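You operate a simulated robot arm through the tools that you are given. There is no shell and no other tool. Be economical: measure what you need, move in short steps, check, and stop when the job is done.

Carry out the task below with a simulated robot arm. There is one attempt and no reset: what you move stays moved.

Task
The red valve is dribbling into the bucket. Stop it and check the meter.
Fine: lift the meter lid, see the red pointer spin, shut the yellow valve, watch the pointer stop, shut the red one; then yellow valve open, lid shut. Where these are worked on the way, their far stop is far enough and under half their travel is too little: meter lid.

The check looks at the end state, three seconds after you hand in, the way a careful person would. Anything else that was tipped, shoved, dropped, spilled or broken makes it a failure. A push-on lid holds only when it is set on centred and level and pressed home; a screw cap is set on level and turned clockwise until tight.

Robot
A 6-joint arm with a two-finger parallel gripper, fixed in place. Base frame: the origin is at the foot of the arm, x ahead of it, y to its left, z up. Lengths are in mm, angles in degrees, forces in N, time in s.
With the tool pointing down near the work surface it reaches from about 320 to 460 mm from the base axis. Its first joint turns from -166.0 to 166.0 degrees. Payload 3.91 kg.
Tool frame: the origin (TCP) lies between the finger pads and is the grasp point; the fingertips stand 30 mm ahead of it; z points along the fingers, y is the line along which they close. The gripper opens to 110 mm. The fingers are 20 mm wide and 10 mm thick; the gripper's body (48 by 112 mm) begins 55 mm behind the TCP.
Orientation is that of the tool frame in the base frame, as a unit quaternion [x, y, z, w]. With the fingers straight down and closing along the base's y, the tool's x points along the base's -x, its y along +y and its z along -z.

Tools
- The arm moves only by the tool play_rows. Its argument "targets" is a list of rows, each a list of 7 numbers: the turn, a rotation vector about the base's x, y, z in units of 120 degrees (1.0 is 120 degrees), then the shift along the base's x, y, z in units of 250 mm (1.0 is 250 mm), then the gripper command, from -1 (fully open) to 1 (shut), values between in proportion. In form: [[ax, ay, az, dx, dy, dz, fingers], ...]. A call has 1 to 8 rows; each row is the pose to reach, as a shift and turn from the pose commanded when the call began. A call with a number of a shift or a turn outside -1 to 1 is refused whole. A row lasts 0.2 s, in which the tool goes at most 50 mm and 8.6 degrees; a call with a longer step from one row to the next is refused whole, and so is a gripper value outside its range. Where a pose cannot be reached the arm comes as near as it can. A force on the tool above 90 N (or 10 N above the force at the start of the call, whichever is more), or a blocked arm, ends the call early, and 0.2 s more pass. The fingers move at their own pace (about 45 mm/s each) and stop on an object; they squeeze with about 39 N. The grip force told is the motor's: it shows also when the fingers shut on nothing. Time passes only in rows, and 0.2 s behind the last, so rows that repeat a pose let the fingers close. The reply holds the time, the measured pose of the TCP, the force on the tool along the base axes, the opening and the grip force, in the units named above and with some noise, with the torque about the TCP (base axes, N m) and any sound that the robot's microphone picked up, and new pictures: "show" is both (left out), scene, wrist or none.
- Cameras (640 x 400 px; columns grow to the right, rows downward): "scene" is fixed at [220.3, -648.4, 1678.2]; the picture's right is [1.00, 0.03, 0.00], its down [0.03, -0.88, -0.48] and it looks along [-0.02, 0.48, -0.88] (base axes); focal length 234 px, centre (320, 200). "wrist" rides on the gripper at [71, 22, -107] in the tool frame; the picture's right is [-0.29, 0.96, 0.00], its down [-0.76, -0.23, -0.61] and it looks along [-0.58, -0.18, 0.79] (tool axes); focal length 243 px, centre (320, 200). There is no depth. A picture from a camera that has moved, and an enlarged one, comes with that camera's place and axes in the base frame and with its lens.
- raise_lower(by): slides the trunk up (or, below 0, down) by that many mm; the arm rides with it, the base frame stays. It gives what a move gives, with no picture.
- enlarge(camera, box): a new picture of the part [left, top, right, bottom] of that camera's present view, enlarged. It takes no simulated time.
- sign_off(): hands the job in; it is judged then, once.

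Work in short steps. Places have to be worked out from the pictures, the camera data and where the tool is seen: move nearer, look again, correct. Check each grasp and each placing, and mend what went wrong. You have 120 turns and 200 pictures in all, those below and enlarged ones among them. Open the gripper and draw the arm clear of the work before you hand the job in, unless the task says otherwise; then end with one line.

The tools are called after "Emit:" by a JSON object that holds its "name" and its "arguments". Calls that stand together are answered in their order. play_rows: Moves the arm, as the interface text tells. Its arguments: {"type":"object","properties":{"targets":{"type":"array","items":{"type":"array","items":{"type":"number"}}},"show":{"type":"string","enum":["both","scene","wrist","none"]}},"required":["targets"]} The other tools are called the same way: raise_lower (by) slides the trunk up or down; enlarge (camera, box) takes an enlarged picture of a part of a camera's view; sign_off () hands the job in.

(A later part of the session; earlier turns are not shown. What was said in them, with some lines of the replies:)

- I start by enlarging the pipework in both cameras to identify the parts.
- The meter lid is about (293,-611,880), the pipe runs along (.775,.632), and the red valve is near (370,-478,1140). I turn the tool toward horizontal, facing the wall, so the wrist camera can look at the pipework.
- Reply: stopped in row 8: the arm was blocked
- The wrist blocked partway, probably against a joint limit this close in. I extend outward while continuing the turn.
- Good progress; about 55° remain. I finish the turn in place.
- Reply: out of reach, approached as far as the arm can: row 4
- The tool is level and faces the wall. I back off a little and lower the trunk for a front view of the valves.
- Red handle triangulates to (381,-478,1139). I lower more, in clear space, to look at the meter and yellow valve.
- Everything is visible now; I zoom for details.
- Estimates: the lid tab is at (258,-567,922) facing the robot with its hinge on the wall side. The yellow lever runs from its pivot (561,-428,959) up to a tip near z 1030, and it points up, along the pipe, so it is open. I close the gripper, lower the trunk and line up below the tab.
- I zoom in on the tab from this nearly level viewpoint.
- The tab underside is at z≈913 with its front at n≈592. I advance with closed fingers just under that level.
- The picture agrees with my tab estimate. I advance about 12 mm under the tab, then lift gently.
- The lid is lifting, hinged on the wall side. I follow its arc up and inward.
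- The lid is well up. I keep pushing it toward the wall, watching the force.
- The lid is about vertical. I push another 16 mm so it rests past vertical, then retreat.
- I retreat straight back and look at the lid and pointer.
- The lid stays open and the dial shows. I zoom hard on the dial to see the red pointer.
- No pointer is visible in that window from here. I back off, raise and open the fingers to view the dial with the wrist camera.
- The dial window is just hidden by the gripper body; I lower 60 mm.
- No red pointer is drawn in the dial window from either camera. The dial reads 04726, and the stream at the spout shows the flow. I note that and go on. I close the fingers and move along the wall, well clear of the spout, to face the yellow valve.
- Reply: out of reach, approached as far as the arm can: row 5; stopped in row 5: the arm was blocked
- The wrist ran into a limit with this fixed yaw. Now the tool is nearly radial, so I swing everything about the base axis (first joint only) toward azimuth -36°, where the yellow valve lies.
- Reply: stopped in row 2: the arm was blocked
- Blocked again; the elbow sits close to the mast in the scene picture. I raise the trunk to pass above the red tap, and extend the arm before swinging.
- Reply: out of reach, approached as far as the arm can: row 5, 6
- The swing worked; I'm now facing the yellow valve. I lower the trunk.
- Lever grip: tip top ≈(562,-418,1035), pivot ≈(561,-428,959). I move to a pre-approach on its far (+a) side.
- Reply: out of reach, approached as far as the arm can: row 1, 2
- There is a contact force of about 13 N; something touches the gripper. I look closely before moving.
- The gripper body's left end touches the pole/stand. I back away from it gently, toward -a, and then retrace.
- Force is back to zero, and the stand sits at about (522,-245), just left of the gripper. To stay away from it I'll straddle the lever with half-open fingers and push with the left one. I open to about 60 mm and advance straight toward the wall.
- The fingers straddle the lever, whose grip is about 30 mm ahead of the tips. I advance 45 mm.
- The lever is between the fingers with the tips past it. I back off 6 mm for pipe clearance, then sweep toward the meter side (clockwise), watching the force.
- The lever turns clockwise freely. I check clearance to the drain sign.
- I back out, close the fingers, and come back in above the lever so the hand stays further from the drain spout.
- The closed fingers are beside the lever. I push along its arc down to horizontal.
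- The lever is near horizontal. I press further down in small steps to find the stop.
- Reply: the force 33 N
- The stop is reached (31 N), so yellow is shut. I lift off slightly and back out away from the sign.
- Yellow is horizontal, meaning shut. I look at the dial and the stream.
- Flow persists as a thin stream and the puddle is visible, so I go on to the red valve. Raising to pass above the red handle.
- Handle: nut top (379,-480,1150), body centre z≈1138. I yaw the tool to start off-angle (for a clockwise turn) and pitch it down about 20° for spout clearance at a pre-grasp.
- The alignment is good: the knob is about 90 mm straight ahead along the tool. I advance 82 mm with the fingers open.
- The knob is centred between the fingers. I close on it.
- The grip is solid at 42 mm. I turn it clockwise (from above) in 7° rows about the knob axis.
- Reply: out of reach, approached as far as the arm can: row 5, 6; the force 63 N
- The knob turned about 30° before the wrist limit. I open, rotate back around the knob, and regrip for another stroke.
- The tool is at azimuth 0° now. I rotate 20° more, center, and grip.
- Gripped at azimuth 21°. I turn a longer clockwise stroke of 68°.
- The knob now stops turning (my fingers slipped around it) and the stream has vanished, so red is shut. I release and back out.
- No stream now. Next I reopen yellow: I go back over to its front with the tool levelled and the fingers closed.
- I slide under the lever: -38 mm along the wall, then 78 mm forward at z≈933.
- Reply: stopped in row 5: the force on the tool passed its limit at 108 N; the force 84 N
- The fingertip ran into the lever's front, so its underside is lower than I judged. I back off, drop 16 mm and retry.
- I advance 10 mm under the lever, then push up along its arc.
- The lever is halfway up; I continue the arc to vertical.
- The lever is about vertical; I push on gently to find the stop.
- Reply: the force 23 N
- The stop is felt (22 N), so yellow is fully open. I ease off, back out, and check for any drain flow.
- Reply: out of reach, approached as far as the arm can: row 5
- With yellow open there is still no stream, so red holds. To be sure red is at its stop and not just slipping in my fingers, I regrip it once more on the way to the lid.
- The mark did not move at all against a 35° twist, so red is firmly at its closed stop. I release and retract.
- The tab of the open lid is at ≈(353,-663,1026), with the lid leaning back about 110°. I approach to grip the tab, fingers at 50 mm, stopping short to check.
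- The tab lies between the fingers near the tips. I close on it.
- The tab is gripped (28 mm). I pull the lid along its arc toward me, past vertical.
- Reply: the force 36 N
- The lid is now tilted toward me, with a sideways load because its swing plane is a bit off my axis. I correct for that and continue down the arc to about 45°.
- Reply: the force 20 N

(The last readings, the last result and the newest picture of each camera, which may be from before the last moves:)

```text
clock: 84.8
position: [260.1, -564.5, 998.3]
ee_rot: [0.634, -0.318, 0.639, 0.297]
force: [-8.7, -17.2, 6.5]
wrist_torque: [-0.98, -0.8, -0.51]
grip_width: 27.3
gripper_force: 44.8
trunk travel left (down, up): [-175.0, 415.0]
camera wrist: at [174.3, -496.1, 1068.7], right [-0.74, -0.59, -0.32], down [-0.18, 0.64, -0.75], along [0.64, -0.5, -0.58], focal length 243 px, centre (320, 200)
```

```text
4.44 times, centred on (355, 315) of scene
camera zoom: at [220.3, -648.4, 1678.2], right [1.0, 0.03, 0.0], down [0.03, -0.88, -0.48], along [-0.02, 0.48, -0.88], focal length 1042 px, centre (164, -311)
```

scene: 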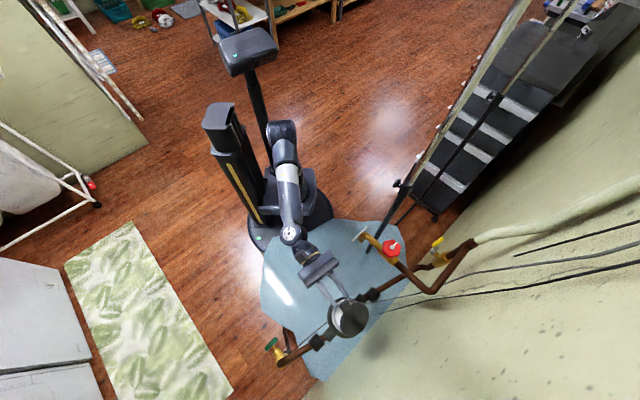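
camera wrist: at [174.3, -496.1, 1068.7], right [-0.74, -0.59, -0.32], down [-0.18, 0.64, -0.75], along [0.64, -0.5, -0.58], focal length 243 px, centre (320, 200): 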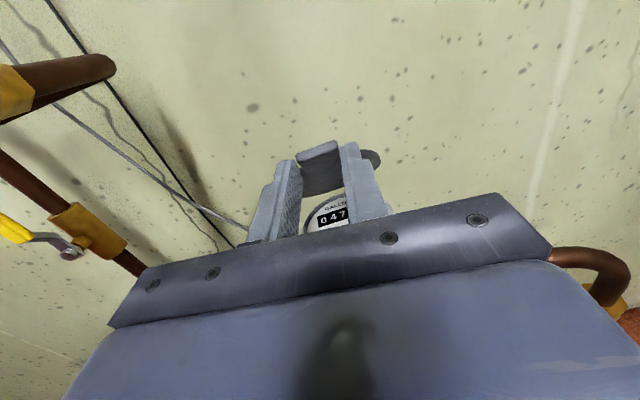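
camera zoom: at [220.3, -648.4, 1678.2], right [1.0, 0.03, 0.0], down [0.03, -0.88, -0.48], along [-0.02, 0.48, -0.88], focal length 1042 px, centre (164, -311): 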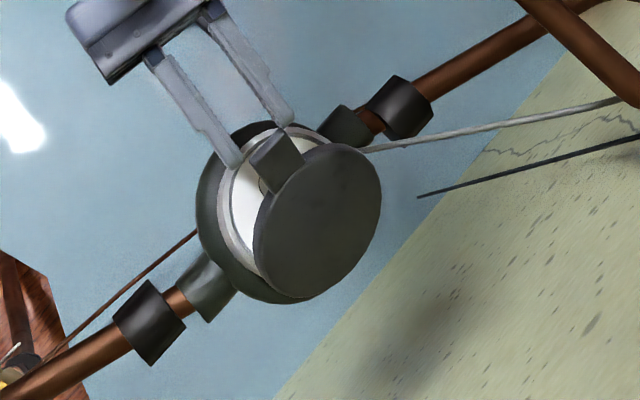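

The lid is at about 45° and still held at the tips. I continue down the arc.

Emit:
{"name": "play_rows", "arguments": {"targets": [[0, 0, 0, -0.03, 0.02, -0.048, 1], [0, 0, 0, -0.06, 0.046, -0.096, 1], [0, 0, 0, -0.08, 0.065, -0.15, 1], [0, 0, 0, -0.092, 0.08, -0.208, 1]], "show": "both"}}

Emit:
{"name": "enlarge", "arguments": {"camera": "scene", "box": [310, 270, 400, 360]}}

```text
clock: 85.8
position: [236.9, -544.8, 948.3]
ee_rot: [0.634, -0.318, 0.639, 0.297]
force: [-0.3, 0.7, -0.2]
wrist_torque: [0.0, 0.0, 0.04]
grip_width: 0.0
gripper_force: 37.4
trunk travel left (down, up): [-175.0, 415.0]
camera wrist: at [151.6, -475.8, 1017.0], right [-0.75, -0.59, -0.32], down [-0.18, 0.64, -0.75], along [0.64, -0.5, -0.58], focal length 243 px, centre (320, 200)
```

scene: 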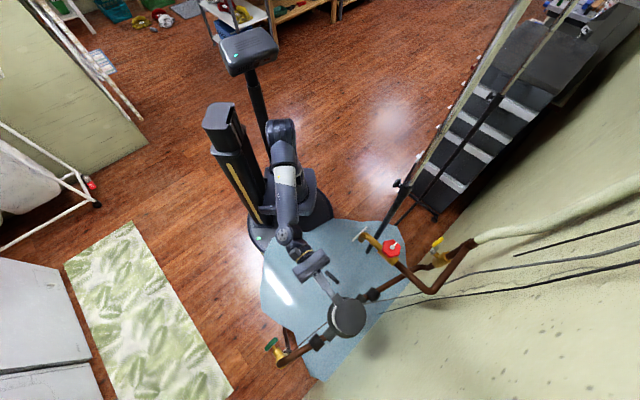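
wrist: 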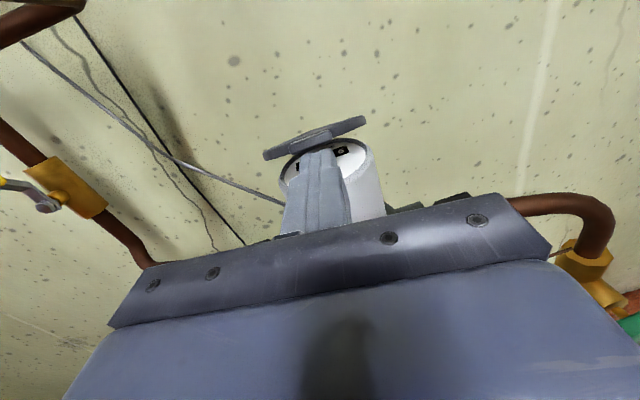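

```text
4.44 times, centred on (355, 315) of scene
camera zoom: at [220.3, -648.4, 1678.2], right [1.0, 0.03, 0.0], down [0.03, -0.88, -0.48], along [-0.02, 0.48, -0.88], focal length 1042 px, centre (164, -311)
```

zoom: 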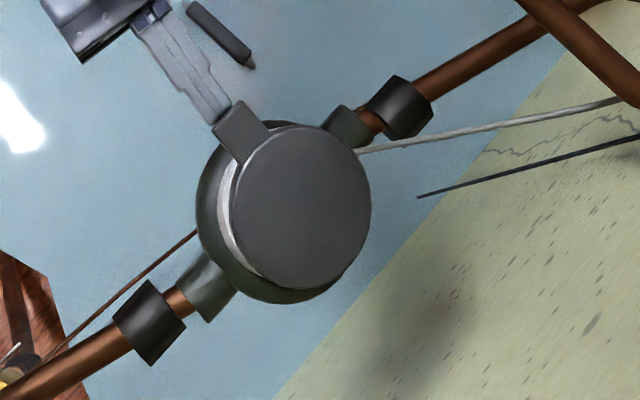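

The fingers slipped under the tab and the lid rests on them at about 20°. I lower it gently, then slide out.

Emit:
{"name": "play_rows", "arguments": {"targets": [[0, 0, 0, 0, 0, -0.03, 1], [0, 0, 0, 0, 0, -0.06, 1], [0, 0, 0, 0, 0, -0.1, 1], [0, 0, 0, -0.002, 0.003, -0.14, 1], [0, 0, 0, -0.005, 0.006, -0.17, 1], [0, 0, 0, -0.005, 0.006, -0.21, 1]], "show": "wrist"}}

```text
clock: 87.2
position: [234.7, -542.8, 894.5]
ee_rot: [0.633, -0.32, 0.639, 0.298]
force: [0.4, -0.5, -1.0]
wrist_torque: [-0.01, 0.01, 0.02]
grip_width: 0.3
gripper_force: 37.7
trunk travel left (down, up): [-175.0, 415.0]
camera wrist: at [150.5, -473.2, 964.3], right [-0.75, -0.59, -0.32], down [-0.18, 0.64, -0.75], along [0.64, -0.5, -0.58], focal length 243 px, centre (320, 200)
```

wrist: 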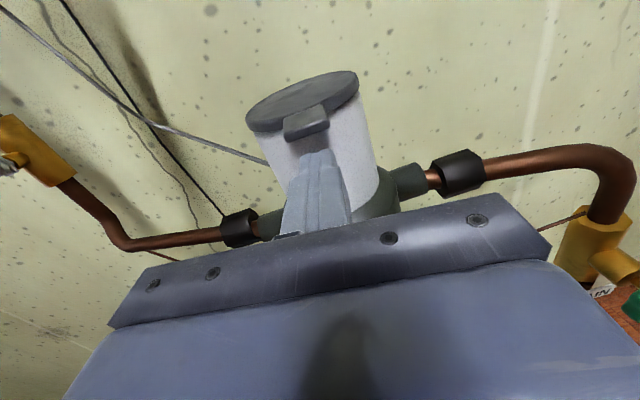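

Emit:
{"name": "enlarge", "arguments": {"camera": "wrist", "box": [230, 55, 390, 155]}}

Emit:
{"name": "play_rows", "arguments": {"targets": [[0, 0, 0, -0.1, 0.12, -0.01, 1], [0, 0, 0, -0.2, 0.24, -0.01, 1], [0, 0, 0, -0.26, 0.32, 0.1, 1], [0, 0, 0, -0.26, 0.32, 0.25, 1], [0, 0, 0, -0.2, 0.25, 0.27, 1], [0, 0, 0, -0.1, 0.12, 0.27, 1]], "show": "both"}}

```text
4.00 times, centred on (310, 105) of wrist
camera zoom: at [150.5, -473.2, 964.3], right [-0.75, -0.59, -0.32], down [-0.18, 0.64, -0.75], along [0.64, -0.5, -0.58], focal length 970 px, centre (360, 580)
```

zoom: 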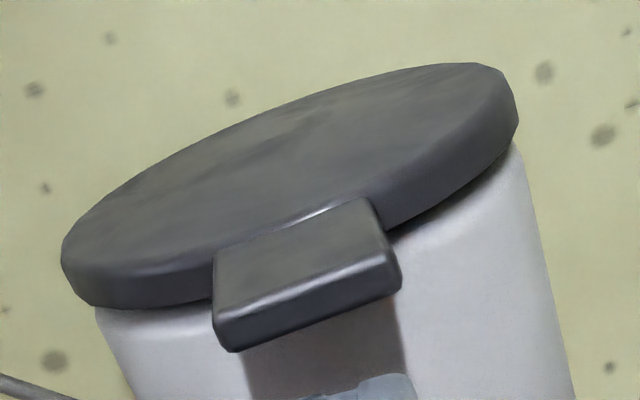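

```text
clock: 88.7
position: [210.4, -513.2, 963.0]
ee_rot: [0.634, -0.318, 0.639, 0.297]
force: [-1.1, 0.1, 0.3]
wrist_torque: [0.02, 0.02, -0.02]
grip_width: 0.0
gripper_force: 37.8
trunk travel left (down, up): [-175.0, 415.0]
camera wrist: at [125.1, -443.3, 1031.7], right [-0.74, -0.59, -0.32], down [-0.18, 0.64, -0.75], along [0.64, -0.5, -0.58], focal length 243 px, centre (320, 200)
```

scene: 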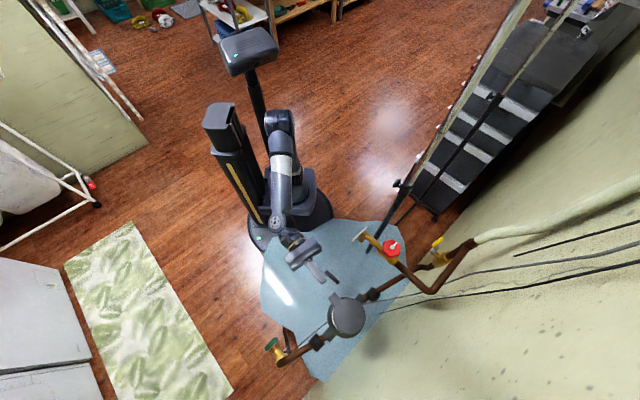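
wrist: 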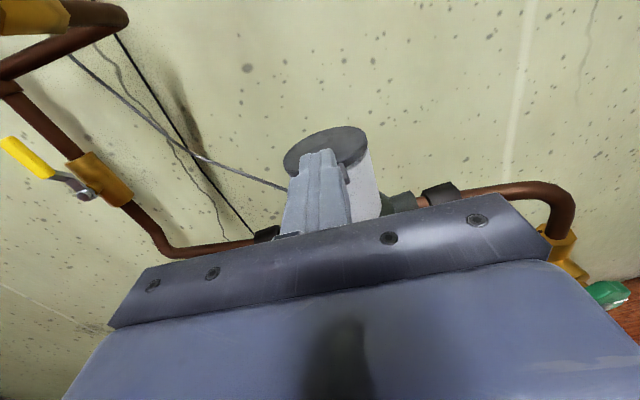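

The lid looks shut. I press lightly on top to confirm it is seated.

Emit:
{"name": "play_rows", "arguments": {"targets": [[0, 0, 0, 0.1, -0.124, 0, 1], [0, 0, 0, 0.19, -0.24, 0, 1], [0, 0, 0, 0.19, -0.24, -0.04, 1], [0, 0, 0, 0.19, -0.24, -0.07, 1], [0, 0, 0, 0.19, -0.24, -0.09, 1], [0, 0, 0, 0.19, -0.24, -0.11, 1]], "show": "wrist"}}

```text
clock: 90.0
position: [258.6, -573.2, 935.1]
ee_rot: [0.634, -0.32, 0.639, 0.297]
force: [-0.3, 0.1, -0.2]
wrist_torque: [0.01, 0.02, -0.02]
grip_width: 0.1
gripper_force: 37.6
trunk travel left (down, up): [-175.0, 415.0]
camera wrist: at [173.8, -504.3, 1004.2], right [-0.74, -0.59, -0.32], down [-0.18, 0.64, -0.75], along [0.64, -0.5, -0.58], focal length 243 px, centre (320, 200)
```

wrist: 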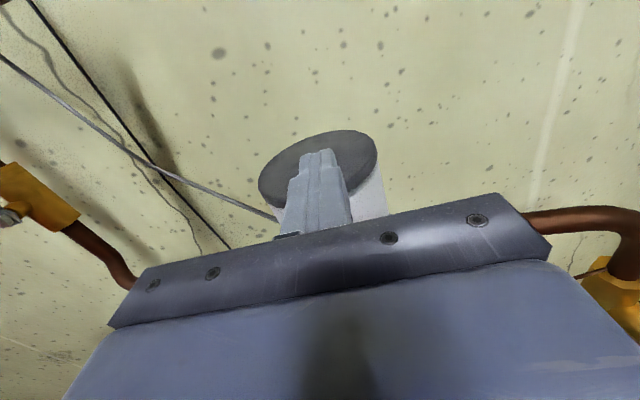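

Emit:
{"name": "play_rows", "arguments": {"targets": [[0, 0, 0, 0, 0, -0.012, 1], [0, 0, 0, 0, 0, -0.024, 1], [0, 0, 0, 0, 0, -0.036, 1], [0, 0, 0, 0, 0, -0.044, 1]], "show": "none"}}

```text
clock: 91.0
position: [257.8, -572.3, 930.4]
ee_rot: [0.631, -0.315, 0.642, 0.3]
force: [3.5, -7.4, 33.6]
wrist_torque: [-0.85, -0.65, -0.04]
grip_width: 0.0
gripper_force: 37.6
trunk travel left (down, up): [-175.0, 415.0]
```

Firm contact at z≈930 with 34 N down, so the lid is seated. I lift off, retract clear and open the gripper.

Emit:
{"name": "play_rows", "arguments": {"targets": [[0, 0, 0, 0, 0, 0.1, 1], [0, 0, 0, -0.09, 0.11, 0.15, 1], [0, 0, 0, -0.2, 0.24, 0.15, 1], [0, 0, 0, -0.3, 0.37, 0.15, 1], [0, 0, 0, -0.4, 0.5, 0.15, -1], [0, 0, 0, -0.44, 0.56, 0.15, -1], [0, 0, 0, -0.44, 0.56, 0.15, -1], [0, 0, 0, -0.44, 0.56, 0.15, -1]], "show": "both"}}

Emit:
{"name": "enlarge", "arguments": {"camera": "scene", "box": [310, 210, 470, 360]}}

Emit:
{"name": "enlarge", "arguments": {"camera": "wrist", "box": [60, 0, 420, 240]}}

```text
clock: 92.8
position: [147.3, -431.8, 961.0]
ee_rot: [0.634, -0.319, 0.639, 0.298]
force: [-0.7, -1.3, -0.3]
wrist_torque: [0.03, 0.0, 0.01]
grip_width: 86.5
gripper_force: 0.1
trunk travel left (down, up): [-175.0, 415.0]
camera wrist: at [63.1, -363.1, 1030.6], right [-0.74, -0.59, -0.32], down [-0.18, 0.64, -0.75], along [0.64, -0.5, -0.58], focal length 243 px, centre (320, 200)
```

scene: 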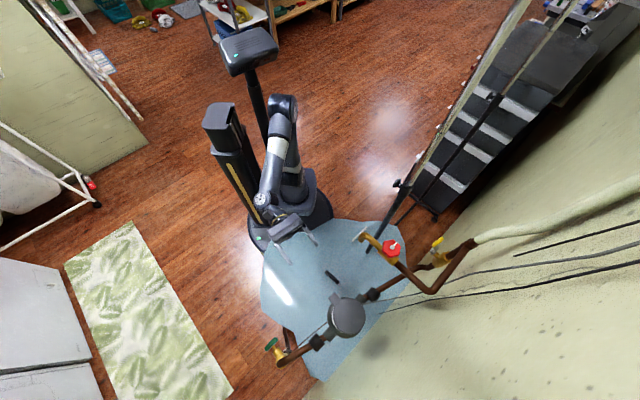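
wrist: 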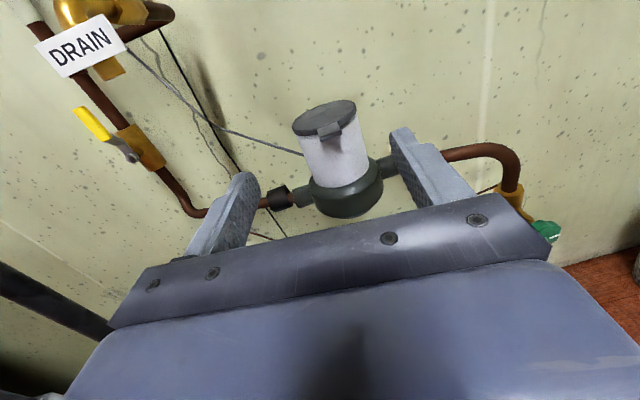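

```text
2.67 times, centred on (390, 285) of scene
camera zoom: at [220.3, -648.4, 1678.2], right [1.0, 0.03, 0.0], down [0.03, -0.88, -0.48], along [-0.02, 0.48, -0.88], focal length 625 px, centre (133, -27)
```

zoom: 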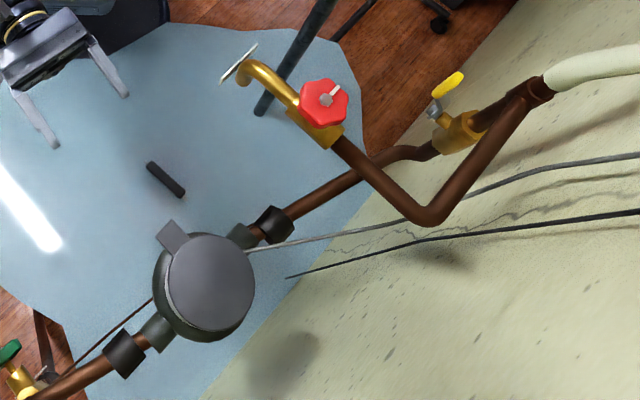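

```text
1.67 times, centred on (240, 120) of wrist
camera zoom: at [63.1, -363.1, 1030.6], right [-0.74, -0.59, -0.32], down [-0.18, 0.64, -0.75], along [0.64, -0.5, -0.58], focal length 404 px, centre (453, 333)
```

zoom: 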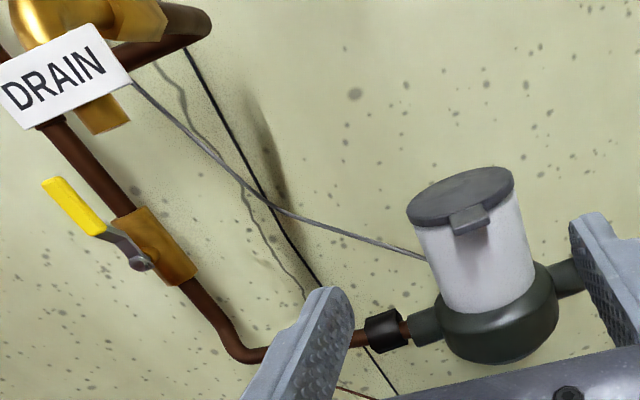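

The lid is shut, yellow lies along its pipe (open), red is at its closed stop and no water comes from the spout. The gripper is open and clear of the work, so I hand in.

Emit:
{"name": "sign_off", "arguments": {}}

```text
The job is handed in.
```

The dribble is stopped: red is shut at its stop, yellow is open again, the meter lid is closed and there is no water at the spout. No red pointer showed in the dial window in either camera, so I judged the flow by the stream; the counter read 04726 each time I looked. The stream did not stop with yellow shut, only thinned, and was gone after I shut red. The floor puddle grew until then. On the way I touched the nearby stand once (about 13 N, no visible shift) and bumped the yellow lever end-on at 108 N; it still turned freely to its stop.
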